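You operate a simulated robot arm through the tools that you are given. There is no shell and no other tool.

You run a simulated two-armed robot. Do the job below in one go: nothing can be reset, and whatever is moved stays where it is left.

Task
Move the soaked steel comb to the rack and top the tank up.
Fine: basket up to unload, then down; disinfectant from the jug to within half a centimetre of the line, jug back. Where these are worked on the way, their far stop is far enough and under half their travel is too little: lift basket of the tank.

The check looks at the end state, three seconds after you hand in, the way a careful person would. Anything else that was tipped, shoved, dropped, spilled or broken makes it a failure.

Robot
Two 7-joint arms with fingered hands on one trunk that stands fixed in place. Base frame: the origin is at the foot of the trunk, x ahead of it, y to its left, z up; the work surface is at about z = 0.762. Units: m, rad, N and s.
The left shoulder is at [0.099, 0.128, 1.086], the right one opposite. Payload 5 kg a hand.
The tool frame of a hand sits at the grasp point between the pads (the TCP): z along the fingers, y along the line on which they close. The tips reach 0.037 m beyond it. The gripper opens to 0.124 m. The gripper's body begins 0.043 m behind the TCP. The gripper is a hand of 3 fingers: y runs from the thumb to the fingers, the wrist lies at [-0.021, -0.116, -0.203] in the tool frame, and closing takes about 1.5 s.
Orientation is that of the tool frame in the base frame, as a unit quaternion [w, x, y, z]. With the fingers straight down and the wrist toward the robot, the tool's x, y and z point along [0, 1, 0], [1, 0, 0] and [0, 0, -1] of the base frame.

Tools
- The arms move only by the tool drive_tool. It takes "left_motion", "right_motion" or both (then of equal length, played together; a hand with none holds still); each is a list of rows, each an object of numbers (a shift or turn left out is 0, a gripper value left out holds the last): "dx", "dy", "dz": the shift along the tool's x, y, z in cm; "rx", "ry", "rz": the turn, a rotation vector about the tool's x, y, z in rad. In form: [{"dx": .., "dy": .., "dz": .., "rx": .., "ry": .., "rz": ..}, ...]. A call has 1 to 20 rows; each row is the pose to reach, as a shift and turn from the pose commanded when the call began, along the tool's axes at that moment. "left_jaw" and "right_jaw" are, for a hand that has rows, the gripper command, from -1 (fully open) to 1 (shut), values between in proportion, set as the call begins (left out, the last holds). Rows are played at 5 a second. More than 0.05 m and 0.15 rad between two rows, or a gripper value outside its range, and nothing of the call is played. A pose out of reach is approached as far as the arm can. The call stops where the force on the tool passes 90 N (or 10 N more than at its start, if that is more) or the arm is blocked; 0.2 s more then pass. Each finger travels about 0.045 m/s and halts on what it meets, pressing with about 28 N; the grip force reading is that of the motor and also rises with nothing between the fingers. The clock runs only during rows and for 0.2 s after the last one: add rows that repeat a pose to give the fingers time. The reply holds the time, the measured pose of the TCP, the force on the tool along the base axes, the opening and the grip force, in the units named above and with some noise, with the torque about the TCP (base axes, N m) and any sound that the robot's microphone picked up.
- Cameras (640 x 400 px; columns grow to the right, rows downward): "scene" is now at [0.2517, 0.0389, 1.255]; the picture's right is [0.46, -0.89, 0.00], its down [-0.49, -0.25, -0.83] and it looks along [0.74, 0.38, -0.55] (base axes); focal length 214 px, centre (320, 200). "left" rides on the left gripper at [-0.073, -0.104, -0.154] in its tool frame; the picture's right is [-0.83, -0.26, 0.49], its down [0.51, -0.72, 0.47] and it looks along [0.23, 0.64, 0.73] (tool axes); focal length 243 px, centre (320, 200). "right" rides on the right gripper at [0.072, -0.104, -0.154] in its tool frame; the picture's right is [-0.83, 0.26, -0.49], its down [-0.51, -0.72, 0.47] and it looks along [-0.23, 0.64, 0.73] (tool axes); focal length 243 px, centre (320, 200). There is no depth. A picture from a camera that has moved, and an enlarged one, comes with that camera's place and axes in the base frame and with its lens. The place of the scene camera against the robot may be out by one fixed shift of up to 0.012 m in any direction.
- snapshot(camera): a new picture of that camera. The clock stands still meanwhile.
- slide_trunk(by): slides the trunk up (or, below 0, down) by that many m; the arms and the scene camera ride with it, the base frame stays. It gives what a move gives, with no picture.
- curl_fingers(index, middle, thumb_bend, thumb_turn, hand): sets how far each is bent, from 0 (flat) to 1 (curled in); at 0.3 the hand is open as for a grip, at 0.7 the pads meet at the TCP. One left out holds its place. A second passes; each finger stops where it meets its share of the squeeze, and holds until it gets a number again. A gripper value or a shape takes the hand back. It gives what a move gives, with no picture; readings hold the bend of each and the force on the fingers (four entries, about 0 where the hand has none), thumb and palm. thumb_turn goes from beside the hand (0) to across from the fingers (1), as for a grip.
- preshape(shape, hand): the hand has 3 fingers and takes this shape, open, in about a second: jaw (thumb against the fingers, like two jaws); tri (thumb and two fingers); tip (a fingertip pinch); poke (one finger out to press); point (the index stretched); flat (the hand flat); cup (the hand cupped); fist (a fist). The gripper value then closes the fingers along that shape, each until it touches; the sizes above hold for jaw. It gives what a move gives, with no picture.
- head_to(pan, tilt): turns the head with the scene camera to pan (to the left, within 1.396 rad either way) and tilt (down, from -0.506 to 1.204), counted from straight ahead of the robot. It gives what a move gives.
- inspect(camera, box): a new picture of the part [left, top, right, bottom] of that camera's present view, enlarged. The clock stands still meanwhile.
- close_job(): hands the job in; it is judged then, once.

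Places have to be worked out from the pictures, the camera data and where the tool is seen. Open the grippers and draw the arms clear of the work before you hand the job in, unless the task says otherwise.

The tools are called after ">>>" by a JSON object that holds its "fn" and its "kwargs". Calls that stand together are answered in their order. drive_tool: Moves the arms, as the interface text tells. Its arguments: {"type":"object","properties":{"left_motion":{"type":"array","items":{"type":"object","properties":{"dx":{"type":"number"},"dy":{"type":"number"},"dz":{"type":"number"},"rx":{"type":"number"},"ry":{"type":"number"},"rz":{"type":"number"}}}},"left_jaw":{"type":"number"},"right_motion":{"type":"array","items":{"type":"object","properties":{"dx":{"type":"number"},"dy":{"type":"number"},"dz":{"type":"number"},"rx":{"type":"number"},"ry":{"type":"number"},"rz":{"type":"number"}}}},"right_jaw":{"type":"number"}},"required":[]} The other tools are called the same way: slide_trunk (by) slides the trunk up or down; preshape (shape, hand) gives the hand a shape; curl_fingers (index, middle, thumb_bend, thumb_turn, hand) moves the fingers one by one; head_to (pan, tilt) turns the head that bears the scene camera; snapshot (camera) takes a picture; inspect (camera, box) takes an enlarged picture of a part of a camera's view; close_job () hands the job in.

At the start:

```text
time_s: 0.0
left_eef_pos: [0.4608, 0.5541, 1.2002]
left_ee_rot: [0.001, 0.708, 0.706, 0.001]
left_force: [0.0, -0.5, 0.3]
left_wrist_torque: [0.02, -0.03, -0.01]
left_width: 0.1234
left_grip_force: 0.2
left_shape: jaw
left_bend: [0.3, 0.3, 0.3, 0.98]
left_finger forces: [0.0, 0.1, 0.0, 0.1, 0.0, 0.0]
right_eef_pos: [0.6641, 0.0061, 1.2349]
right_ee_rot: [0.0, 0.707, 0.707, 0.0]
right_force: [-0.6, -0.2, 0.4]
right_wrist_torque: [0.03, 0.0, 0.02]
right_width: 0.1236
right_grip_force: 0.1
right_shape: jaw
right_bend: [0.3, 0.3, 0.3, 0.98]
right_finger forces: [0.0, 0.0, 0.0, 0.0, 0.0, 0.1]
trunk travel left (down, up): [-0.275, 0.288]
head pan, tilt: [0.475, 0.585]
```

scene: 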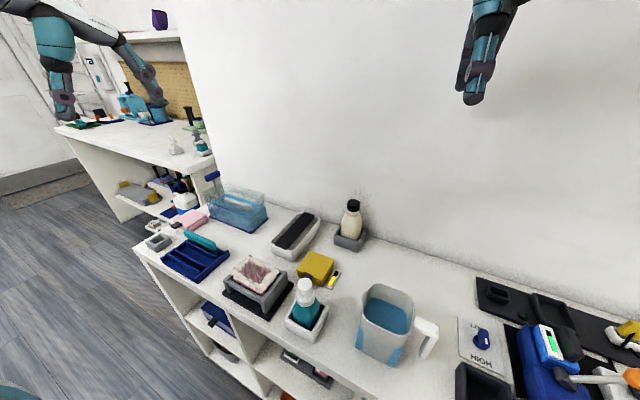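
right: 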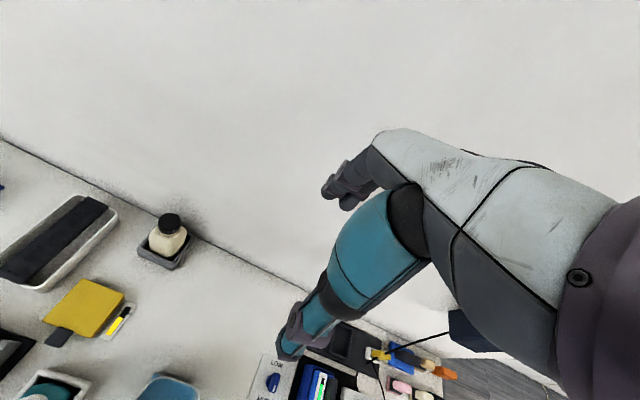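
left: 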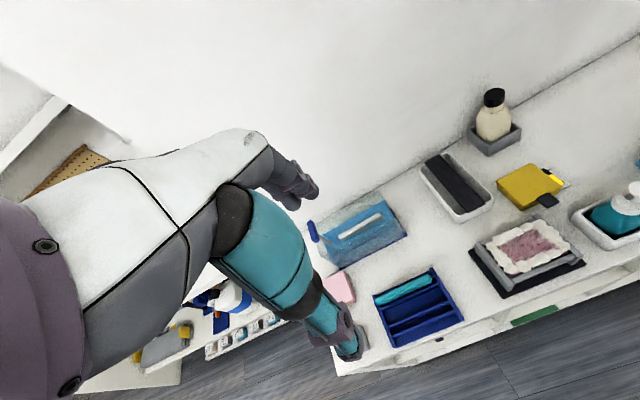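

The overview shows a tank (clear, blue liquid) at the far left, a blue rack in front of it, and a jug with blue liquid right of centre. I'll enlarge those areas first.

>>> {"fn": "inspect", "kwargs": {"camera": "scene", "box": [130, 160, 290, 290]}}

>>> {"fn": "inspect", "kwargs": {"camera": "scene", "box": [270, 250, 470, 390]}}

>>> {"fn": "inspect", "kwargs": {"camera": "left", "box": [290, 170, 490, 370]}}

```text
3.08 times, centred on (210, 225) of scene
camera zoom: at [0.2517, 0.0389, 1.255], right [0.46, -0.89, 0.0], down [-0.49, -0.25, -0.83], along [0.74, 0.38, -0.55], focal length 660 px, centre (658, 123)
```

zoom: 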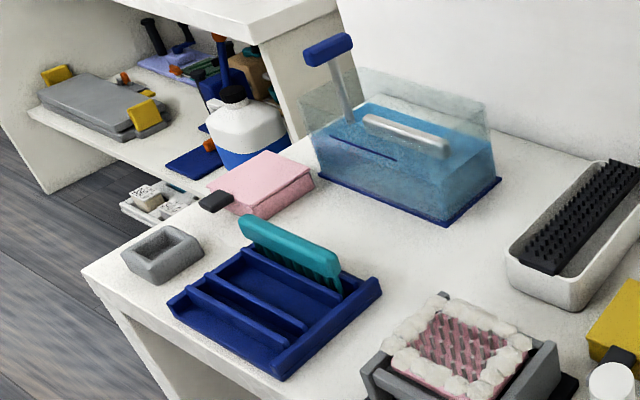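

```text
2.86 times, centred on (370, 320) of scene
camera zoom: at [0.2517, 0.0389, 1.255], right [0.46, -0.89, 0.0], down [-0.49, -0.25, -0.83], along [0.74, 0.38, -0.55], focal length 613 px, centre (177, -143)
```

zoom: 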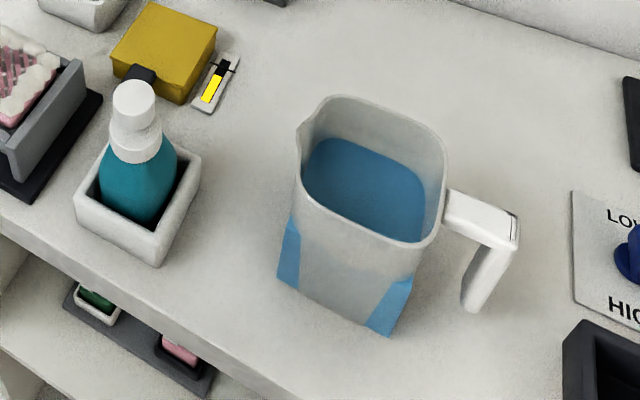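

```text
2.00 times, centred on (390, 270) of left
camera zoom: at [0.3559, 0.4824, 1.3536], right [-0.26, -0.83, -0.49], down [-0.72, 0.51, -0.47], along [0.64, 0.23, -0.73], focal length 485 px, centre (180, 60)
```

zoom: 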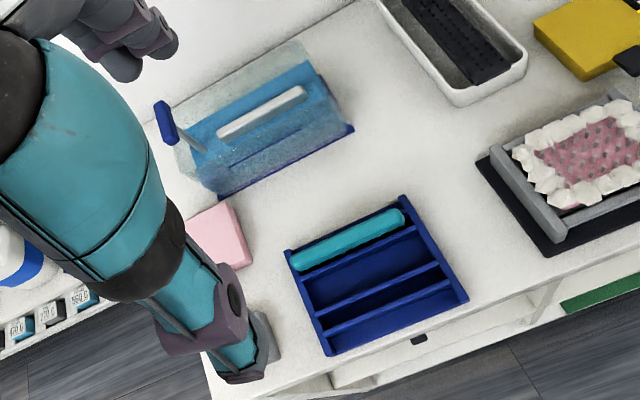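

The tank sits around x 0.62–0.71, y 0.49–0.68, with a lift rod and blue knob on its left end. The rack is around x 0.415–0.525, y 0.48–0.65, and the jug near (0.50, 0.03) with its handle to −y. I'll turn the head toward the tank for a centred view.

>>> {"fn": "head_to", "kwargs": {"pan": 0.92, "tilt": 0.6}}

>>> {"fn": "inspect", "kwargs": {"camera": "scene", "box": [260, 140, 420, 240]}}

>>> {"fn": "snapshot", "kwargs": {"camera": "scene"}}

```text
time_s: 0.9
left_eef_pos: [0.4614, 0.5538, 1.1995]
left_ee_rot: [0.0, 0.708, 0.707, 0.0]
left_force: [-0.5, 0.3, 0.4]
left_wrist_torque: [-0.03, 0.01, -0.01]
left_width: 0.1236
left_grip_force: 0.2
left_shape: jaw
left_bend: [0.3, 0.3, 0.3, 0.98]
left_finger forces: [0.0, 0.0, 0.0, 0.0, 0.0, 0.0]
right_eef_pos: [0.6635, 0.0071, 1.2357]
right_ee_rot: [0.001, 0.707, 0.707, 0.0]
right_force: [-0.5, 0.1, -0.1]
right_wrist_torque: [0.02, 0.0, -0.01]
right_width: 0.1237
right_grip_force: 0.0
right_shape: jaw
right_bend: [0.3, 0.3, 0.3, 0.98]
right_finger forces: [0.1, 0.1, 0.0, 0.0, 0.0, 0.1]
trunk travel left (down, up): [-0.275, 0.288]
head pan, tilt: [0.92, 0.6]
```

```text
4.00 times, centred on (340, 190) of scene
camera zoom: at [0.2264, 0.0685, 1.2537], right [0.79, -0.61, 0.0], down [-0.34, -0.45, -0.83], along [0.5, 0.66, -0.56], focal length 858 px, centre (240, 240)
```

zoom: 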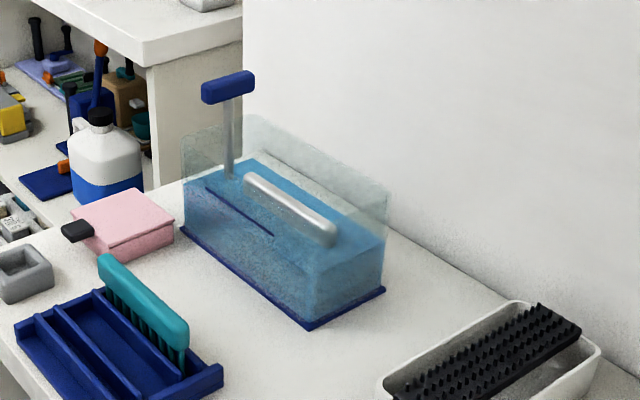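

```text
taken
camera scene: at [0.2264, 0.0685, 1.2537], right [0.79, -0.61, 0.0], down [-0.34, -0.45, -0.83], along [0.5, 0.66, -0.56], focal length 214 px, centre (320, 200)
```

scene: 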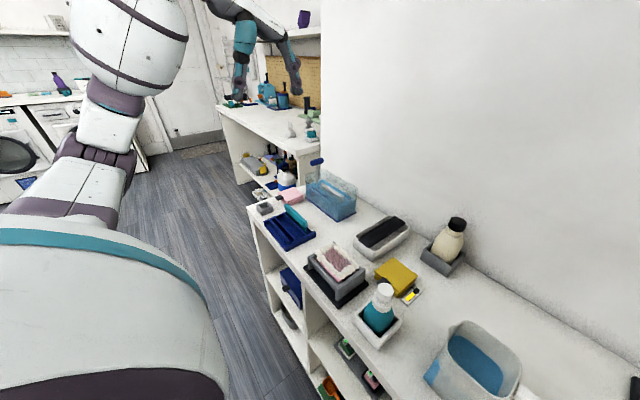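

Combining the scene and left views puts the knob (T-bar along x) at about (0.663, 0.659, 0.924). The comb spine is at about (0.668, 0.572, 0.83), running along y. I'll zoom the left camera on the tank and rack for detail.

>>> {"fn": "inspect", "kwargs": {"camera": "left", "box": [300, 180, 420, 260]}}

>>> {"fn": "inspect", "kwargs": {"camera": "scene", "box": [290, 150, 370, 230]}}

>>> {"fn": "inspect", "kwargs": {"camera": "left", "box": [360, 250, 480, 350]}}

```text
5.00 times, centred on (360, 220) of left
camera zoom: at [0.3559, 0.4824, 1.3536], right [-0.26, -0.83, -0.49], down [-0.72, 0.51, -0.47], along [0.64, 0.23, -0.73], focal length 1213 px, centre (120, 100)
```

zoom: 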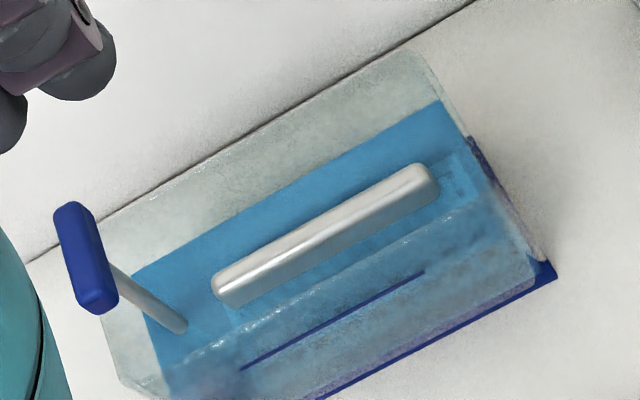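

```text
5.00 times, centred on (330, 190) of scene
camera zoom: at [0.2264, 0.0685, 1.2537], right [0.79, -0.61, 0.0], down [-0.34, -0.45, -0.83], along [0.5, 0.66, -0.56], focal length 1072 px, centre (270, 250)
```

zoom: 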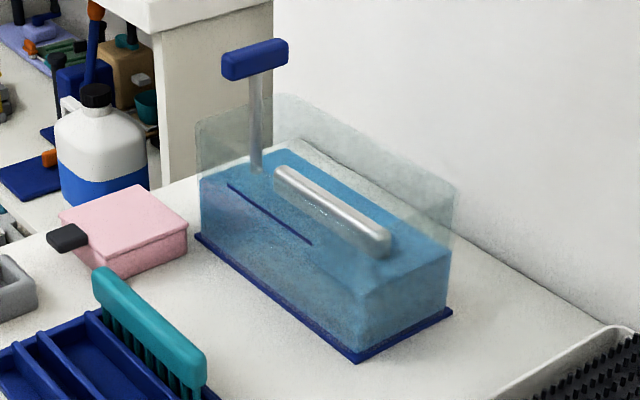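

```text
4.00 times, centred on (420, 300) of left
camera zoom: at [0.3559, 0.4824, 1.3536], right [-0.26, -0.83, -0.49], down [-0.72, 0.51, -0.47], along [0.64, 0.23, -0.73], focal length 970 px, centre (-80, -200)
```

zoom: 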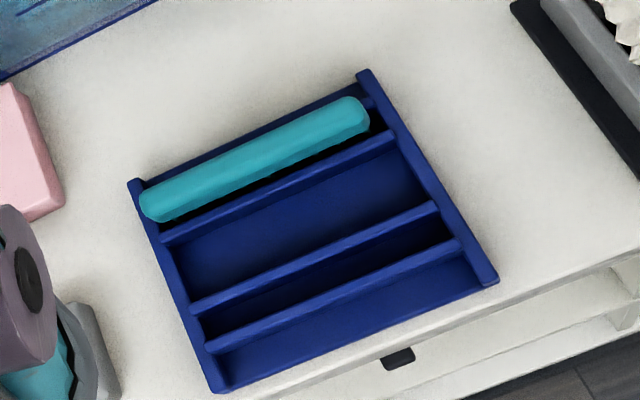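

The rack has four slots: back at x≈0.504 (teal comb), middle at x≈0.469 (same width, free), and two narrow ones in front. I'll bring the left hand above the lift knob, turned so it closes along y across the T-bar.

>>> {"fn": "drive_tool", "kwargs": {"left_motion": [{"dx": 0.95, "dy": 1.85, "dz": 1.3, "rz": -0.143}, {"dx": 1.9, "dy": 3.7, "dz": 2.6, "rz": -0.286}, {"dx": 2.85, "dy": 5.5, "dz": 3.9, "rz": -0.428}, {"dx": 3.8, "dy": 7.35, "dz": 5.2, "rz": -0.571}, {"dx": 4.75, "dy": 9.2, "dz": 6.5, "rz": -0.714}, {"dx": 5.7, "dy": 11.0, "dz": 7.8, "rz": -0.857}, {"dx": 6.65, "dy": 12.85, "dz": 9.1, "rz": -1.0}, {"dx": 7.6, "dy": 14.7, "dz": 10.4, "rz": -1.142}, {"dx": 8.55, "dy": 16.5, "dz": 11.7, "rz": -1.285}, {"dx": 9.5, "dy": 18.35, "dz": 13, "rz": -1.428}, {"dx": 10.5, "dy": 20.2, "dz": 14, "rz": -1.571}, {"dx": 10.5, "dy": 20.2, "dz": 14, "rz": -1.571}]}}

>>> {"fn": "snapshot", "kwargs": {"camera": "left"}}

>>> {"fn": "inspect", "kwargs": {"camera": "scene", "box": [280, 110, 400, 230]}}

```text
time_s: 3.5
left_eef_pos: [0.6615, 0.6594, 1.0621]
left_ee_rot: [0.001, 0.0, 1.0, -0.001]
left_force: [0.1, 0.0, 0.6]
left_wrist_torque: [0.0, -0.02, -0.01]
left_width: 0.1237
left_grip_force: 0.1
left_shape: jaw
left_bend: [0.3, 0.3, 0.3, 0.98]
left_finger forces: [0.0, 0.0, 0.1, 0.0, 0.0, 0.0]
right_eef_pos: [0.662, 0.0065, 1.237]
right_ee_rot: [0.001, 0.707, 0.707, 0.0]
right_force: [0.2, 0.1, 0.5]
right_wrist_torque: [0.0, -0.02, 0.01]
right_width: 0.1237
right_grip_force: 0.0
right_shape: jaw
right_bend: [0.3, 0.3, 0.3, 0.98]
right_finger forces: [0.0, 0.1, 0.0, 0.1, 0.0, 0.0]
trunk travel left (down, up): [-0.275, 0.288]
head pan, tilt: [0.92, 0.6]
```

```text
taken
camera left: at [0.7331, 0.5567, 1.2158], right [0.83, -0.26, -0.49], down [-0.51, -0.72, -0.47], along [-0.23, 0.64, -0.73], focal length 243 px, centre (320, 200)
```

left: 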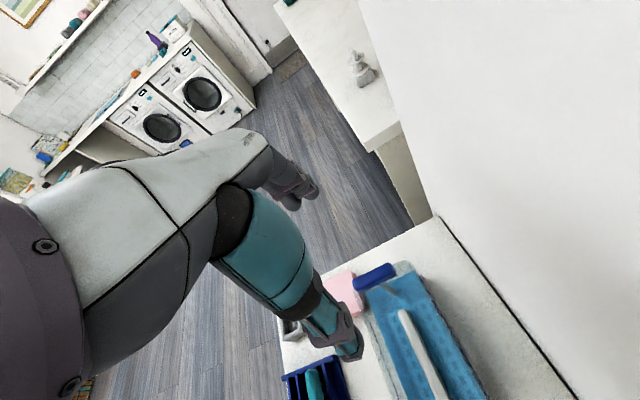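

```text
3.33 times, centred on (340, 170) of scene
camera zoom: at [0.2254, 0.0688, 1.2538], right [0.8, -0.61, 0.0], down [-0.34, -0.45, -0.83], along [0.5, 0.66, -0.56], focal length 715 px, centre (253, 300)
```

zoom: 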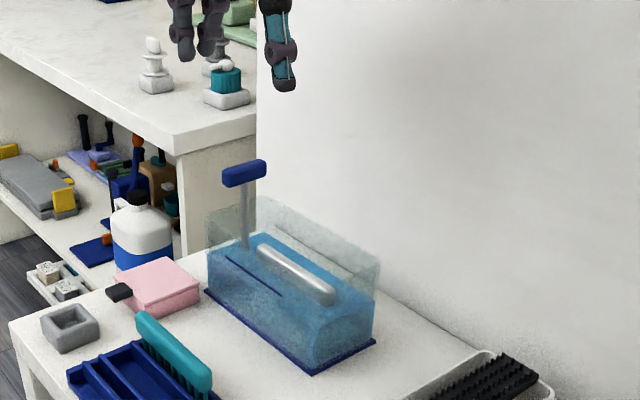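

The two wrist-camera rays cross at the knob near (0.669, 0.664, 0.915). I'll half-close the left hand, align it over the knob and stop a few centimetres above to check.

>>> {"fn": "drive_tool", "kwargs": {"left_motion": [{"dx": -0.4, "dy": 0.2, "dz": 2}, {"dx": -0.75, "dy": 0.45, "dz": 4}, {"dx": -0.75, "dy": 0.45, "dz": 6}, {"dx": -0.75, "dy": 0.45, "dz": 8}, {"dx": -0.75, "dy": 0.45, "dz": 8}, {"dx": -0.75, "dy": 0.45, "dz": 8}], "left_jaw": -0.1}}

>>> {"fn": "snapshot", "kwargs": {"camera": "left"}}

>>> {"fn": "inspect", "kwargs": {"camera": "scene", "box": [280, 110, 400, 230]}}

```text
time_s: 4.9
left_eef_pos: [0.6705, 0.6651, 0.9834]
left_ee_rot: [0.0, 0.001, 1.0, 0.0]
left_force: [0.2, -0.3, 0.5]
left_wrist_torque: [0.02, 0.03, -0.01]
left_width: 0.0687
left_grip_force: 0.1
left_shape: jaw
left_bend: [0.74, 0.43, 0.67, 1.0]
left_finger forces: [0.0, 0.0, 0.1, 0.0, 0.0, 0.1]
right_eef_pos: [0.6631, 0.0069, 1.2359]
right_ee_rot: [0.0, 0.707, 0.707, 0.0]
right_force: [0.2, 0.5, -0.2]
right_wrist_torque: [0.06, -0.03, 0.0]
right_width: 0.1235
right_grip_force: 0.1
right_shape: jaw
right_bend: [0.3, 0.3, 0.3, 0.98]
right_finger forces: [0.1, 0.1, 0.0, 0.0, 0.0, 0.0]
trunk travel left (down, up): [-0.275, 0.288]
head pan, tilt: [0.92, 0.6]
```

```text
taken
camera left: at [0.7423, 0.5611, 1.1354], right [0.83, -0.26, -0.49], down [-0.51, -0.72, -0.47], along [-0.23, 0.64, -0.73], focal length 243 px, centre (320, 200)
```

left: 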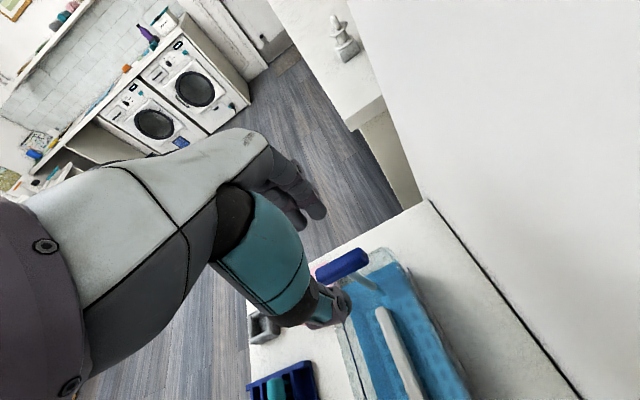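

```text
3.33 times, centred on (340, 170) of scene
camera zoom: at [0.2265, 0.0687, 1.2536], right [0.8, -0.61, 0.0], down [-0.34, -0.45, -0.82], along [0.5, 0.66, -0.57], focal length 715 px, centre (253, 300)
```

zoom: 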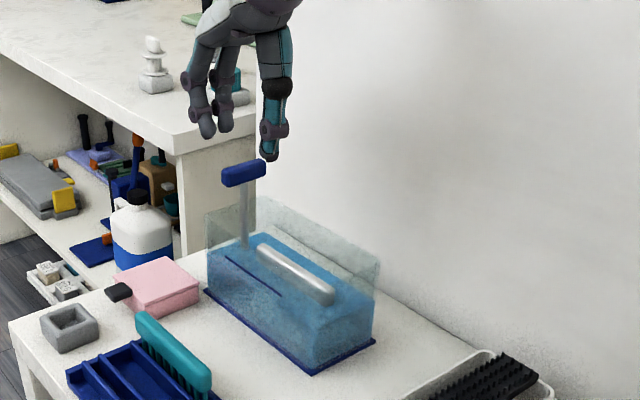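

The wrist ray puts the knob at (0.671, 0.665) for z 0.915, directly under the hand. I'll descend so the pads straddle the bar, then close.

>>> {"fn": "drive_tool", "kwargs": {"left_motion": [{"dz": 2}, {"dz": 4}, {"dz": 5.9}, {"dz": 5.9}]}}

>>> {"fn": "inspect", "kwargs": {"camera": "scene", "box": [280, 110, 400, 230]}}

>>> {"fn": "inspect", "kwargs": {"camera": "left", "box": [240, 180, 440, 320]}}

```text
time_s: 5.9
left_eef_pos: [0.6704, 0.663, 0.9242]
left_ee_rot: [0.0, 0.002, 1.0, 0.0]
left_force: [-0.4, 0.1, 1.2]
left_wrist_torque: [0.01, -0.03, 0.03]
left_width: 0.0687
left_grip_force: 0.1
left_shape: jaw
left_bend: [0.74, 0.43, 0.67, 1.0]
left_finger forces: [0.1, 0.1, 0.1, 0.1, 0.0, 0.1]
right_eef_pos: [0.6636, 0.0063, 1.2358]
right_ee_rot: [-0.001, 0.707, 0.707, 0.001]
right_force: [0.3, 0.1, -0.1]
right_wrist_torque: [0.0, -0.04, 0.02]
right_width: 0.1239
right_grip_force: 0.0
right_shape: jaw
right_bend: [0.3, 0.3, 0.3, 0.98]
right_finger forces: [0.0, 0.1, 0.0, 0.1, 0.0, 0.1]
trunk travel left (down, up): [-0.275, 0.288]
head pan, tilt: [0.92, 0.6]
```

```text
3.33 times, centred on (340, 170) of scene
camera zoom: at [0.2262, 0.0684, 1.2537], right [0.8, -0.61, 0.0], down [-0.34, -0.45, -0.83], along [0.5, 0.66, -0.56], focal length 715 px, centre (253, 300)
```

zoom: 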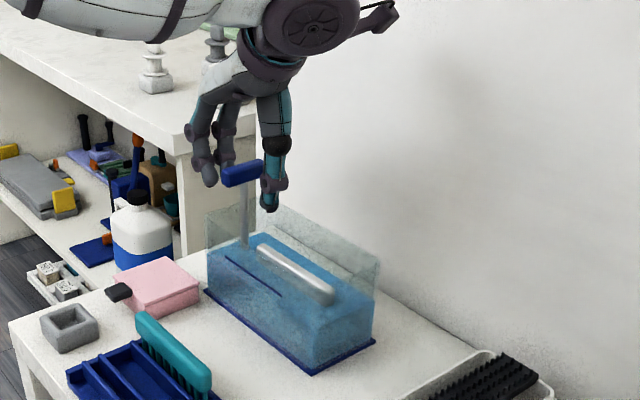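

```text
2.86 times, centred on (340, 250) of left
camera zoom: at [0.7422, 0.5596, 1.0772], right [0.83, -0.26, -0.49], down [-0.51, -0.72, -0.47], along [-0.23, 0.64, -0.73], focal length 693 px, centre (263, 57)
```

zoom: 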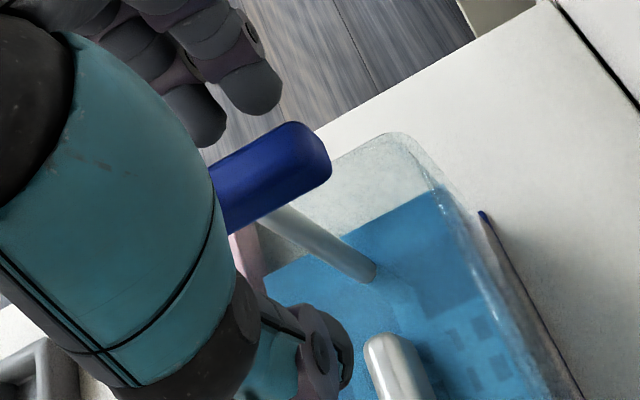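

The bar lies between the thumb and the two fingers and the TCP projects right onto it. Closing the left hand now.

>>> {"fn": "drive_tool", "kwargs": {"left_motion": [{}, {}, {}, {}, {}, {}, {}, {}], "left_jaw": 1}}

>>> {"fn": "inspect", "kwargs": {"camera": "scene", "box": [280, 110, 400, 230]}}

```text
time_s: 7.7
left_eef_pos: [0.6701, 0.6636, 0.9237]
left_ee_rot: [0.0, 0.001, 1.0, 0.0]
left_force: [-1.7, -3.7, -4.4]
left_wrist_torque: [-0.18, -0.01, 0.07]
left_width: 0.0067
left_grip_force: 27.9
left_shape: jaw
left_bend: [0.71, 0.71, 0.74, 1.0]
left_finger forces: [14.9, 5.7, 0.1, 0.1, 24.6, 0.0]
right_eef_pos: [0.6639, 0.0051, 1.2344]
right_ee_rot: [-0.001, 0.707, 0.707, 0.0]
right_force: [-0.1, -0.4, 0.0]
right_wrist_torque: [0.0, -0.02, -0.01]
right_width: 0.1235
right_grip_force: 0.0
right_shape: jaw
right_bend: [0.3, 0.3, 0.3, 0.98]
right_finger forces: [0.1, 0.0, 0.0, 0.0, 0.0, 0.0]
trunk travel left (down, up): [-0.275, 0.288]
head pan, tilt: [0.92, 0.6]
```

```text
3.33 times, centred on (340, 170) of scene
camera zoom: at [0.2265, 0.0684, 1.2536], right [0.8, -0.61, 0.0], down [-0.34, -0.45, -0.83], along [0.5, 0.66, -0.56], focal length 715 px, centre (253, 300)
```

zoom: 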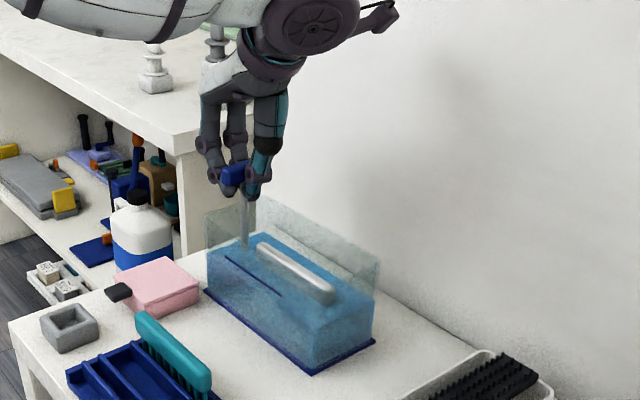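

The bar is held with about 28 N. I'll lift slowly and watch the basket.

>>> {"fn": "drive_tool", "kwargs": {"left_motion": [{"dz": -0.5}, {"dz": -1}, {"dz": -1.5}, {"dz": -2}, {"dz": -2.5}, {"dz": -3}, {"dz": -3.5}, {"dz": -4}]}}

>>> {"fn": "inspect", "kwargs": {"camera": "scene", "box": [280, 110, 400, 230]}}

```text
time_s: 9.5
left_eef_pos: [0.6713, 0.6628, 0.9604]
left_ee_rot: [0.0, 0.001, 1.0, 0.0]
left_force: [-0.7, -0.5, -4.3]
left_wrist_torque: [-0.11, -0.06, 0.08]
left_width: 0.0073
left_grip_force: 27.5
left_shape: jaw
left_bend: [0.71, 0.71, 0.74, 1.0]
left_finger forces: [16.2, 6.0, 0.0, 0.1, 23.6, 0.0]
right_eef_pos: [0.6633, 0.0067, 1.236]
right_ee_rot: [0.001, 0.707, 0.707, -0.001]
right_force: [-0.3, 0.5, 0.5]
right_wrist_torque: [0.0, 0.01, -0.01]
right_width: 0.1237
right_grip_force: 0.0
right_shape: jaw
right_bend: [0.3, 0.3, 0.3, 0.98]
right_finger forces: [0.0, 0.1, 0.0, 0.0, 0.0, 0.0]
trunk travel left (down, up): [-0.275, 0.288]
head pan, tilt: [0.92, 0.6]
```

```text
3.33 times, centred on (340, 170) of scene
camera zoom: at [0.2266, 0.0688, 1.2536], right [0.8, -0.61, 0.0], down [-0.34, -0.45, -0.82], along [0.5, 0.66, -0.57], focal length 715 px, centre (253, 300)
```

zoom: 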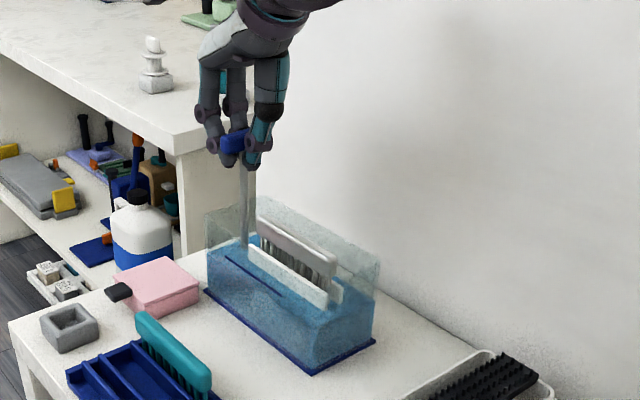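

The basket and comb are rising with only ~4 N. Continuing upward until the stop.

>>> {"fn": "drive_tool", "kwargs": {"left_motion": [{"dz": -0.5}, {"dz": -1}, {"dz": -1.5}, {"dz": -2}, {"dz": -2.5}, {"dz": -3}]}}

>>> {"fn": "inspect", "kwargs": {"camera": "scene", "box": [280, 110, 400, 230]}}

```text
time_s: 10.9
left_eef_pos: [0.6712, 0.6628, 0.9918]
left_ee_rot: [0.0, 0.001, 1.0, 0.001]
left_force: [2.6, -3.4, -3.0]
left_wrist_torque: [-0.22, -0.07, 0.06]
left_width: 0.0071
left_grip_force: 27.7
left_shape: jaw
left_bend: [0.71, 0.71, 0.74, 1.0]
left_finger forces: [15.3, 5.8, 0.0, 0.0, 25.2, 0.0]
right_eef_pos: [0.6648, 0.0065, 1.2349]
right_ee_rot: [0.0, 0.707, 0.707, 0.0]
right_force: [-0.2, -0.6, -0.1]
right_wrist_torque: [-0.03, -0.01, -0.02]
right_width: 0.1236
right_grip_force: 0.0
right_shape: jaw
right_bend: [0.3, 0.3, 0.3, 0.98]
right_finger forces: [0.0, 0.0, 0.0, 0.0, 0.0, 0.0]
trunk travel left (down, up): [-0.275, 0.288]
head pan, tilt: [0.92, 0.6]
```

```text
3.33 times, centred on (340, 170) of scene
camera zoom: at [0.2268, 0.0684, 1.2536], right [0.8, -0.61, 0.0], down [-0.34, -0.45, -0.82], along [0.5, 0.66, -0.57], focal length 715 px, centre (253, 300)
```

zoom: 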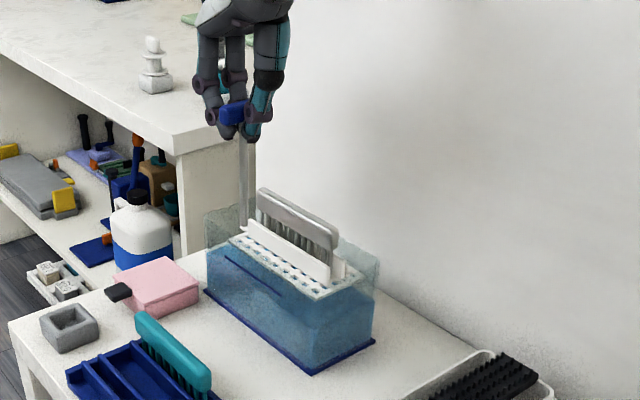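

The perforated basket plate is just out of the liquid. Continuing to find the top stop.

>>> {"fn": "drive_tool", "kwargs": {"left_motion": [{"dz": -0.4}, {"dz": -0.8}, {"dz": -1.2}, {"dz": -1.6}, {"dz": -2.0}]}}

>>> {"fn": "inspect", "kwargs": {"camera": "scene", "box": [280, 110, 400, 230]}}

```text
time_s: 12.1
left_eef_pos: [0.6726, 0.6665, 1.0033]
left_ee_rot: [-0.006, -0.001, 1.0, -0.003]
left_force: [-11.9, -15.7, -64.7]
left_wrist_torque: [0.06, 0.18, -0.01]
left_width: 0.0033
left_grip_force: 27.7
left_shape: jaw
left_bend: [0.71, 0.7, 0.69, 1.0]
left_finger forces: [16.7, 9.3, 0.0, 0.0, 35.1, 0.1]
right_eef_pos: [0.6685, 0.0102, 1.2326]
right_ee_rot: [-0.001, 0.707, 0.707, -0.003]
right_force: [-0.4, 0.3, 0.3]
right_wrist_torque: [0.02, -0.02, 0.0]
right_width: 0.1234
right_grip_force: 0.2
right_shape: jaw
right_bend: [0.3, 0.3, 0.3, 0.98]
right_finger forces: [0.1, 0.0, 0.0, 0.0, 0.1, 0.1]
trunk travel left (down, up): [-0.275, 0.288]
head pan, tilt: [0.92, 0.6]
```

```text
3.33 times, centred on (340, 170) of scene
camera zoom: at [0.2307, 0.0724, 1.2522], right [0.8, -0.61, 0.0], down [-0.35, -0.45, -0.82], along [0.5, 0.65, -0.57], focal length 715 px, centre (253, 300)
```

zoom: 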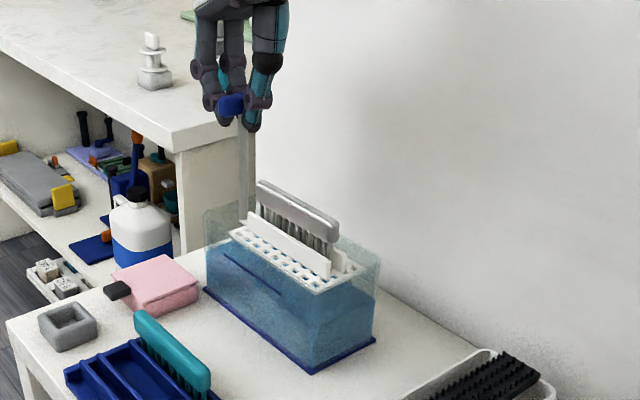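

The top stop is reached (TCP z ≈1.003, 0.08 m of travel). I'll relax the pull, then ease down slightly to see from the force reversal whether the rod holds by friction.

>>> {"fn": "drive_tool", "kwargs": {"left_motion": [{"dz": 0.4}, {"dz": 0.8}, {"dz": 1.0}, {"dz": 1.0}, {"dz": 1.0}]}}

>>> {"fn": "drive_tool", "kwargs": {"left_motion": [{"dz": 0.2}, {"dz": 0.4}, {"dz": 0.6}, {"dz": 0.6}]}}

>>> {"fn": "drive_tool", "kwargs": {"left_motion": [{"dz": -0.2}, {"dz": -0.4}, {"dz": -0.4}, {"dz": -0.4}]}}

```text
time_s: 13.3
left_eef_pos: [0.6725, 0.6678, 1.0013]
left_ee_rot: [0.0, 0.001, 1.0, -0.001]
left_force: [-7.4, -0.3, -28.4]
left_wrist_torque: [0.16, 0.11, 0.02]
left_width: 0.0046
left_grip_force: 27.9
left_shape: jaw
left_bend: [0.71, 0.7, 0.71, 1.0]
left_finger forces: [15.5, 7.2, 0.0, 0.0, 27.3, 0.0]
right_eef_pos: [0.6654, 0.0091, 1.2359]
right_ee_rot: [0.002, 0.707, 0.708, -0.001]
right_force: [0.1, 0.4, -0.2]
right_wrist_torque: [0.0, 0.02, 0.0]
right_width: 0.1233
right_grip_force: 0.0
right_shape: jaw
right_bend: [0.3, 0.3, 0.3, 0.98]
right_finger forces: [0.0, 0.1, 0.0, 0.1, 0.0, 0.0]
trunk travel left (down, up): [-0.275, 0.288]
head pan, tilt: [0.92, 0.6]
```

```text
time_s: 14.3
left_eef_pos: [0.672, 0.6638, 0.998]
left_ee_rot: [0.0, 0.0, 1.0, 0.0]
left_force: [4.2, -2.5, -0.6]
left_wrist_torque: [-0.16, -0.09, 0.08]
left_width: 0.0071
left_grip_force: 27.3
left_shape: jaw
left_bend: [0.71, 0.71, 0.74, 1.0]
left_finger forces: [15.0, 5.2, 0.0, 0.0, 24.2, 0.1]
right_eef_pos: [0.6644, 0.0066, 1.2344]
right_ee_rot: [0.0, 0.707, 0.708, 0.0]
right_force: [0.0, -0.4, -0.1]
right_wrist_torque: [0.03, 0.01, 0.02]
right_width: 0.1235
right_grip_force: 0.1
right_shape: jaw
right_bend: [0.3, 0.3, 0.3, 0.98]
right_finger forces: [0.0, 0.1, 0.0, 0.0, 0.0, 0.0]
trunk travel left (down, up): [-0.275, 0.288]
head pan, tilt: [0.92, 0.6]
```

```text
time_s: 15.3
left_eef_pos: [0.6702, 0.6641, 0.9971]
left_ee_rot: [-0.001, 0.002, 1.0, -0.001]
left_force: [4.8, -5.1, -13.2]
left_wrist_torque: [-0.17, -0.14, 0.06]
left_width: 0.0073
left_grip_force: 28.0
left_shape: jaw
left_bend: [0.71, 0.71, 0.74, 1.0]
left_finger forces: [16.1, 7.6, 0.1, 0.0, 26.0, 0.1]
right_eef_pos: [0.6655, 0.0064, 1.2338]
right_ee_rot: [0.0, 0.707, 0.707, -0.001]
right_force: [1.2, 0.6, -1.1]
right_wrist_torque: [0.02, 0.04, -0.01]
right_width: 0.1234
right_grip_force: 0.1
right_shape: jaw
right_bend: [0.3, 0.3, 0.3, 0.98]
right_finger forces: [0.0, 0.1, 0.0, 0.1, 0.0, 0.1]
trunk travel left (down, up): [-0.275, 0.288]
head pan, tilt: [0.92, 0.6]
```

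The readings show clear stiction, so the basket should hold by itself. I'll open a little and look.

>>> {"fn": "drive_tool", "kwargs": {"left_motion": [{}, {}, {}, {}, {}], "left_jaw": 0.3}}

>>> {"fn": "inspect", "kwargs": {"camera": "scene", "box": [280, 110, 400, 230]}}

```text
time_s: 16.5
left_eef_pos: [0.6694, 0.664, 0.9987]
left_ee_rot: [0.001, 0.001, 1.0, 0.0]
left_force: [-0.2, 0.1, 0.7]
left_wrist_torque: [0.02, 0.02, 0.05]
left_width: 0.0429
left_grip_force: 0.2
left_shape: jaw
left_bend: [0.74, 0.52, 0.73, 1.0]
left_finger forces: [0.1, 0.1, 0.0, 0.0, 0.1, 0.0]
right_eef_pos: [0.6646, 0.0062, 1.2361]
right_ee_rot: [0.0, 0.707, 0.707, 0.0]
right_force: [-0.5, 0.2, -0.1]
right_wrist_torque: [0.0, 0.04, 0.03]
right_width: 0.1236
right_grip_force: 0.0
right_shape: jaw
right_bend: [0.3, 0.3, 0.3, 0.98]
right_finger forces: [0.0, 0.0, 0.0, 0.0, 0.1, 0.1]
trunk travel left (down, up): [-0.275, 0.288]
head pan, tilt: [0.92, 0.6]
```

```text
3.33 times, centred on (340, 170) of scene
camera zoom: at [0.2266, 0.0686, 1.2536], right [0.8, -0.61, 0.0], down [-0.34, -0.45, -0.82], along [0.5, 0.66, -0.57], focal length 715 px, centre (253, 300)
```

zoom: 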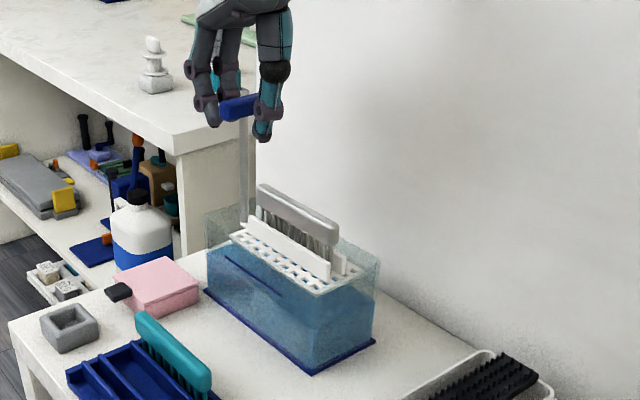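

The basket holds at the top on its own. I'll open further, rise clear of the knob, turn the hand back and move over the comb.

>>> {"fn": "drive_tool", "kwargs": {"left_motion": [{}, {}, {"dz": -2}, {"dz": -5}, {"dz": -8}, {"dz": -8, "dy": -1, "rz": 0.143}, {"dz": -8, "dy": -2, "rz": 0.286}, {"dz": -8, "dy": -3, "rz": 0.428}, {"dz": -8, "dy": -4, "rz": 0.571}, {"dz": -8, "dy": -5, "rz": 0.714}, {"dz": -8, "dy": -6, "rz": 0.857}, {"dz": -8, "dy": -7, "rz": 1.0}, {"dz": -8, "dy": -8, "rz": 1.142}, {"dz": -8, "dy": -9, "rz": 1.285}, {"dz": -8, "dy": -10, "rz": 1.428}, {"dz": -8, "dy": -10.4, "rz": 1.571}, {"dz": -8, "dy": -10.4, "rz": 1.571}], "left_jaw": -0.1}}

>>> {"fn": "snapshot", "kwargs": {"camera": "left"}}

>>> {"fn": "inspect", "kwargs": {"camera": "scene", "box": [280, 110, 400, 230]}}

```text
time_s: 20.1
left_eef_pos: [0.6692, 0.5585, 1.079]
left_ee_rot: [0.0, 0.707, 0.707, 0.0]
left_force: [0.3, -0.4, 0.1]
left_wrist_torque: [0.01, 0.01, 0.0]
left_width: 0.0679
left_grip_force: 0.2
left_shape: jaw
left_bend: [0.74, 0.43, 0.67, 1.0]
left_finger forces: [0.1, 0.1, 0.1, 0.0, 0.1, 0.0]
right_eef_pos: [0.6626, 0.0069, 1.2351]
right_ee_rot: [0.001, 0.707, 0.707, -0.001]
right_force: [-0.6, -0.4, -0.3]
right_wrist_torque: [0.01, -0.01, 0.02]
right_width: 0.1235
right_grip_force: 0.0
right_shape: jaw
right_bend: [0.3, 0.3, 0.3, 0.98]
right_finger forces: [0.0, 0.1, 0.1, 0.0, 0.0, 0.0]
trunk travel left (down, up): [-0.275, 0.288]
head pan, tilt: [0.92, 0.6]
```

```text
taken
camera left: at [0.5644, 0.4879, 1.2331], right [-0.26, -0.83, -0.49], down [-0.72, 0.51, -0.47], along [0.64, 0.23, -0.73], focal length 243 px, centre (320, 200)
```

left: 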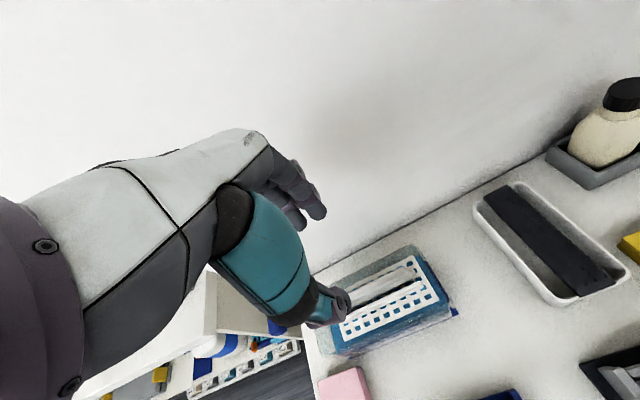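

```text
3.33 times, centred on (340, 170) of scene
camera zoom: at [0.2263, 0.0683, 1.2537], right [0.8, -0.61, 0.0], down [-0.34, -0.45, -0.83], along [0.5, 0.66, -0.56], focal length 715 px, centre (253, 300)
```

zoom: 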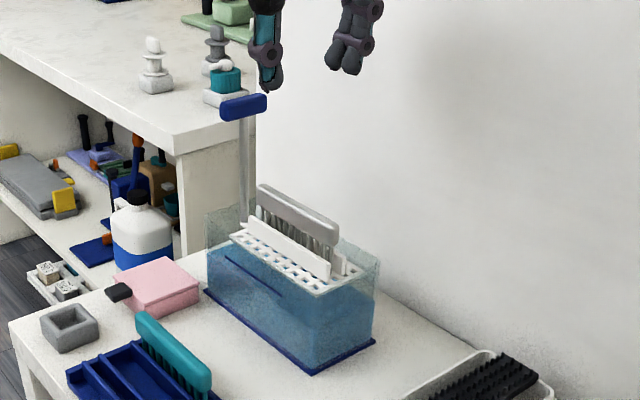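

>>> {"fn": "inspect", "kwargs": {"camera": "left", "box": [300, 220, 470, 360]}}

>>> {"fn": "inspect", "kwargs": {"camera": "scene", "box": [310, 155, 380, 205]}}

```text
2.86 times, centred on (385, 290) of left
camera zoom: at [0.5644, 0.4879, 1.2331], right [-0.26, -0.83, -0.49], down [-0.72, 0.51, -0.47], along [0.64, 0.23, -0.73], focal length 693 px, centre (134, -57)
```

zoom: 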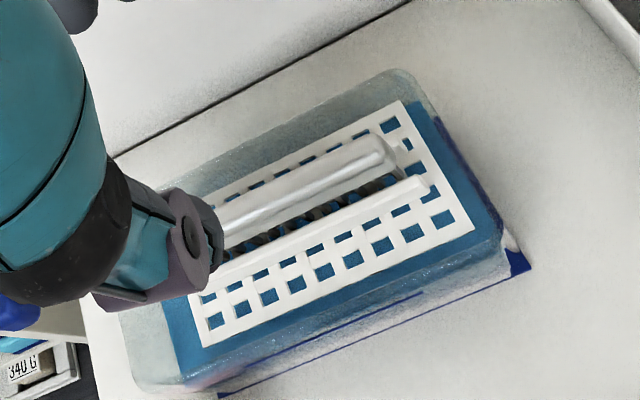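

```text
8.00 times, centred on (345, 180) of scene
camera zoom: at [0.2263, 0.0683, 1.2537], right [0.8, -0.61, 0.0], down [-0.34, -0.45, -0.83], along [0.5, 0.66, -0.56], focal length 1716 px, centre (120, 360)
```

zoom: 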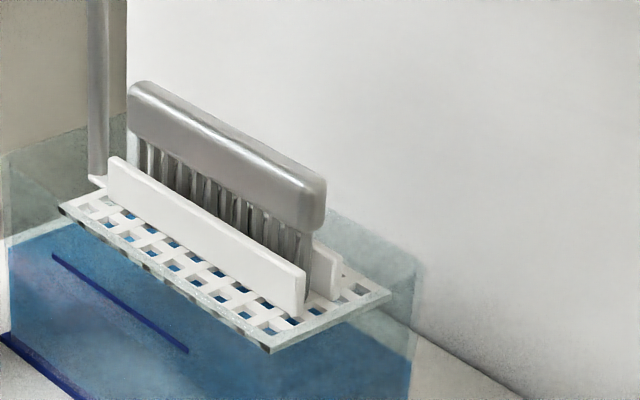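

Triangulation puts the comb spine at x≈0.667, y 0.513–0.625, z≈0.895–0.918, with the cradle walls topping out at 0.883. I'll descend partway over it and check alignment.

>>> {"fn": "drive_tool", "kwargs": {"left_motion": [{"dy": -0.2, "dz": 3}, {"dy": -0.2, "dz": 6}, {"dy": -0.2, "dz": 9}, {"dy": -0.2, "dz": 10.5}, {"dy": -0.2, "dz": 10.5}]}}

>>> {"fn": "inspect", "kwargs": {"camera": "left", "box": [260, 180, 440, 320]}}

>>> {"fn": "inspect", "kwargs": {"camera": "scene", "box": [300, 130, 390, 205]}}

```text
time_s: 21.3
left_eef_pos: [0.667, 0.5585, 0.9748]
left_ee_rot: [0.0, 0.707, 0.707, 0.0]
left_force: [-0.4, -0.5, 0.2]
left_wrist_torque: [-0.01, -0.01, 0.02]
left_width: 0.0676
left_grip_force: 0.0
left_shape: jaw
left_bend: [0.74, 0.43, 0.67, 1.0]
left_finger forces: [0.1, 0.0, 0.0, 0.1, 0.0, 0.1]
right_eef_pos: [0.6635, 0.0068, 1.2373]
right_ee_rot: [0.0, 0.707, 0.707, -0.001]
right_force: [-0.2, -0.4, -0.6]
right_wrist_torque: [0.02, -0.01, -0.02]
right_width: 0.1237
right_grip_force: 0.1
right_shape: jaw
right_bend: [0.3, 0.3, 0.3, 0.98]
right_finger forces: [0.0, 0.0, 0.1, 0.0, 0.0, 0.1]
trunk travel left (down, up): [-0.275, 0.288]
head pan, tilt: [0.92, 0.6]
```

```text
2.86 times, centred on (350, 250) of left
camera zoom: at [0.5622, 0.4867, 1.128], right [-0.26, -0.83, -0.49], down [-0.72, 0.51, -0.47], along [0.64, 0.23, -0.73], focal length 693 px, centre (234, 57)
```

zoom: 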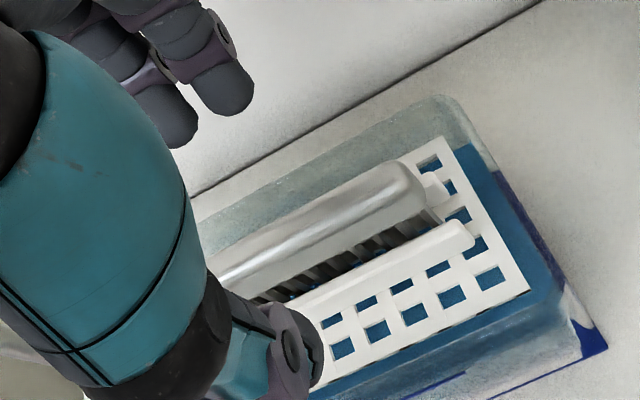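

```text
5.33 times, centred on (345, 168) of scene
camera zoom: at [0.226, 0.0681, 1.2538], right [0.8, -0.61, 0.0], down [-0.34, -0.45, -0.83], along [0.5, 0.66, -0.56], focal length 1144 px, centre (187, 373)
```

zoom: 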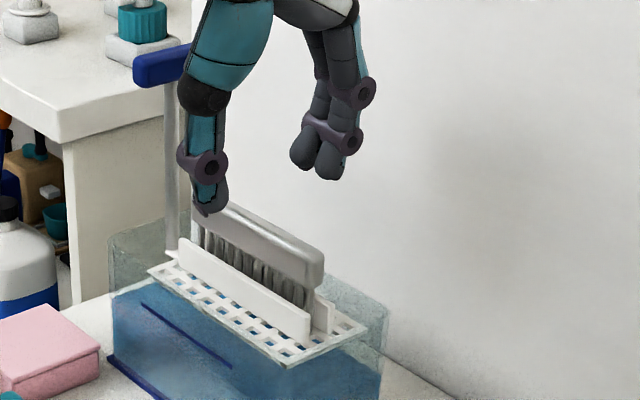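

The comb spine reads x≈0.665, well centred between thumb and fingers. Descending to TCP z≈0.924 and closing on the spine.

>>> {"fn": "drive_tool", "kwargs": {"left_motion": [{"dy": -0.15, "dz": 2}, {"dy": -0.15, "dz": 4}, {"dy": -0.15, "dz": 5}, {"dy": -0.15, "dz": 5}]}}

>>> {"fn": "inspect", "kwargs": {"camera": "scene", "box": [300, 130, 390, 205]}}

>>> {"fn": "inspect", "kwargs": {"camera": "left", "box": [260, 130, 440, 270]}}

```text
time_s: 22.3
left_eef_pos: [0.6661, 0.5606, 0.924]
left_ee_rot: [-0.001, 0.708, 0.706, 0.0]
left_force: [0.5, 0.8, 0.1]
left_wrist_torque: [-0.02, 0.0, 0.01]
left_width: 0.0678
left_grip_force: 0.1
left_shape: jaw
left_bend: [0.74, 0.43, 0.67, 1.0]
left_finger forces: [0.0, 0.0, 0.0, 0.0, 0.0, 0.1]
right_eef_pos: [0.6637, 0.0068, 1.2351]
right_ee_rot: [-0.001, 0.707, 0.707, 0.0]
right_force: [-0.6, -0.1, 0.8]
right_wrist_torque: [-0.02, -0.01, -0.01]
right_width: 0.1239
right_grip_force: 0.1
right_shape: jaw
right_bend: [0.3, 0.3, 0.3, 0.98]
right_finger forces: [0.0, 0.0, 0.1, 0.0, 0.0, 0.0]
trunk travel left (down, up): [-0.275, 0.288]
head pan, tilt: [0.92, 0.6]
```

```text
5.33 times, centred on (345, 168) of scene
camera zoom: at [0.2263, 0.0685, 1.2537], right [0.8, -0.61, 0.0], down [-0.34, -0.45, -0.83], along [0.5, 0.66, -0.56], focal length 1144 px, centre (187, 373)
```

zoom: 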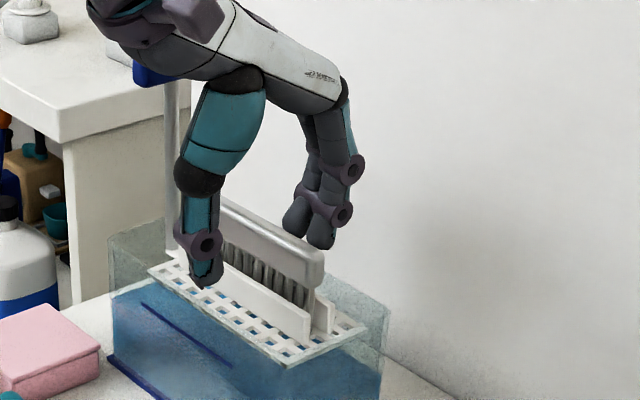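

```text
2.86 times, centred on (350, 200) of left
camera zoom: at [0.5607, 0.4886, 1.0775], right [-0.26, -0.83, -0.49], down [-0.72, 0.51, -0.47], along [0.64, 0.23, -0.73], focal length 693 px, centre (234, 200)
```

zoom: 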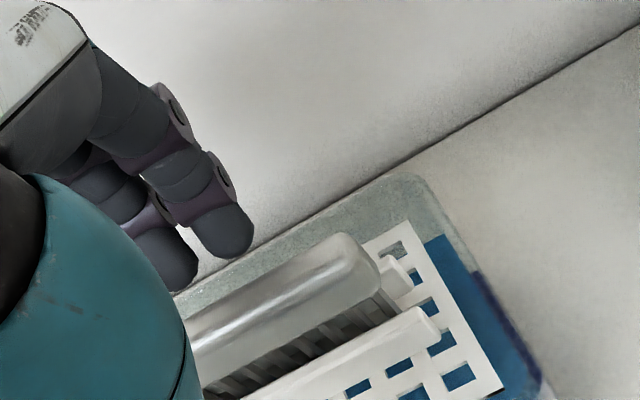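

The tips are just around the cradle-wall top height, so I'll rise 3 mm for margin and close on the spine.

>>> {"fn": "drive_tool", "kwargs": {"left_motion": [{"dz": -0.3}, {"dz": -0.3}, {"dz": -0.3}, {"dz": -0.3}, {"dz": -0.3}, {"dz": -0.3}, {"dz": -0.3}, {"dz": -0.3}], "left_jaw": 1}}

>>> {"fn": "inspect", "kwargs": {"camera": "scene", "box": [300, 130, 390, 205]}}

>>> {"fn": "inspect", "kwargs": {"camera": "left", "box": [260, 130, 440, 270]}}

```text
time_s: 24.1
left_eef_pos: [0.6661, 0.559, 0.9267]
left_ee_rot: [0.0, 0.708, 0.706, 0.0]
left_force: [0.8, 0.3, -0.2]
left_wrist_torque: [-0.03, -0.01, -0.02]
left_width: 0.0104
left_grip_force: 27.7
left_shape: jaw
left_bend: [0.71, 0.65, 0.73, 1.0]
left_finger forces: [16.3, 8.7, 0.0, 0.0, 24.6, 0.0]
right_eef_pos: [0.663, 0.0069, 1.237]
right_ee_rot: [0.001, 0.707, 0.707, 0.001]
right_force: [0.9, 0.1, -0.4]
right_wrist_torque: [0.02, 0.0, 0.01]
right_width: 0.1236
right_grip_force: 0.1
right_shape: jaw
right_bend: [0.3, 0.3, 0.3, 0.98]
right_finger forces: [0.0, 0.1, 0.0, 0.0, 0.0, 0.0]
trunk travel left (down, up): [-0.275, 0.288]
head pan, tilt: [0.92, 0.6]
```

```text
5.33 times, centred on (345, 168) of scene
camera zoom: at [0.2264, 0.0686, 1.2536], right [0.8, -0.61, 0.0], down [-0.34, -0.45, -0.83], along [0.5, 0.66, -0.57], focal length 1144 px, centre (187, 373)
```

zoom: 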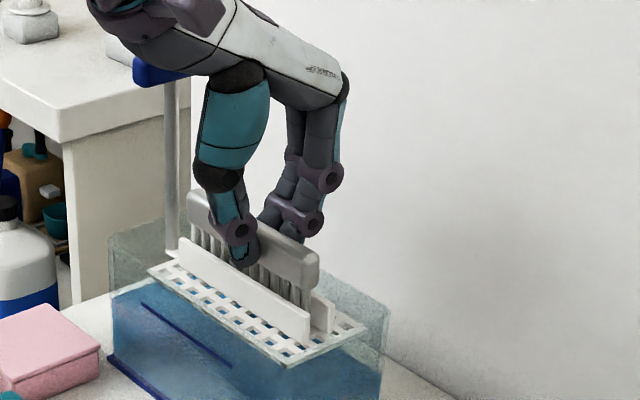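

```text
2.86 times, centred on (350, 200) of left
camera zoom: at [0.561, 0.4883, 1.0804], right [-0.26, -0.83, -0.49], down [-0.72, 0.51, -0.47], along [0.64, 0.23, -0.73], focal length 693 px, centre (234, 200)
```

zoom: 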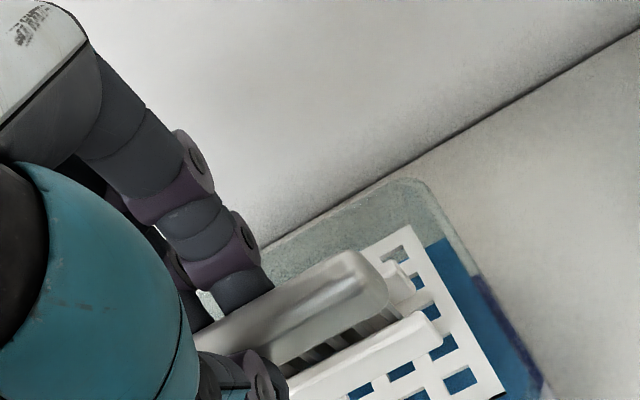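

The spine is pinched (thumb 25 N vs fingers 16+9 N) without touching the cradle. Lifting straight up.

>>> {"fn": "drive_tool", "kwargs": {"left_motion": [{"dz": -0.7}, {"dz": -1.5}, {"dz": -2.5}, {"dz": -3.5}, {"dz": -5}, {"dz": -6.5}, {"dz": -8}, {"dz": -9.5}, {"dz": -11}, {"dz": -11}]}}

>>> {"fn": "inspect", "kwargs": {"camera": "scene", "box": [300, 90, 400, 190]}}

>>> {"fn": "snapshot", "kwargs": {"camera": "left"}}

```text
time_s: 26.3
left_eef_pos: [0.6663, 0.5599, 1.0346]
left_ee_rot: [0.0, 0.708, 0.707, -0.001]
left_force: [-0.6, -0.1, -1.2]
left_wrist_torque: [0.02, -0.02, 0.02]
left_width: 0.01
left_grip_force: 27.9
left_shape: jaw
left_bend: [0.71, 0.65, 0.73, 1.0]
left_finger forces: [16.3, 8.6, 0.1, 0.0, 24.9, 0.0]
right_eef_pos: [0.6645, 0.0058, 1.2347]
right_ee_rot: [0.001, 0.707, 0.707, 0.0]
right_force: [-0.9, 0.7, 0.6]
right_wrist_torque: [0.0, -0.01, 0.0]
right_width: 0.1235
right_grip_force: 0.0
right_shape: jaw
right_bend: [0.3, 0.3, 0.3, 0.98]
right_finger forces: [0.0, 0.0, 0.0, 0.0, 0.0, 0.0]
trunk travel left (down, up): [-0.275, 0.288]
head pan, tilt: [0.92, 0.6]
```

```text
4.00 times, centred on (350, 140) of scene
camera zoom: at [0.2265, 0.0689, 1.2536], right [0.8, -0.61, 0.0], down [-0.34, -0.45, -0.82], along [0.5, 0.66, -0.57], focal length 858 px, centre (200, 440)
```

zoom: 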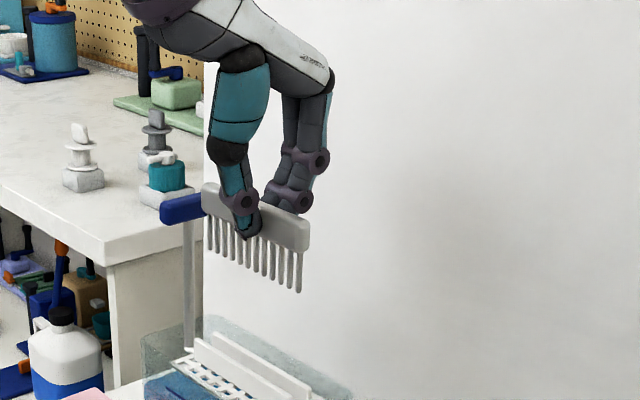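

```text
taken
camera left: at [0.5621, 0.4885, 1.1888], right [-0.26, -0.83, -0.49], down [-0.72, 0.51, -0.47], along [0.64, 0.23, -0.73], focal length 243 px, centre (320, 200)
```

left: 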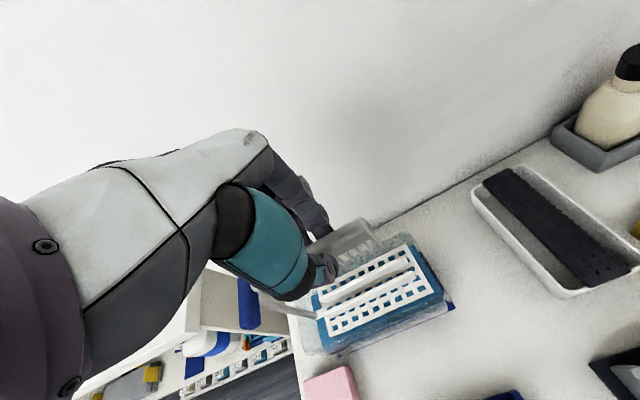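

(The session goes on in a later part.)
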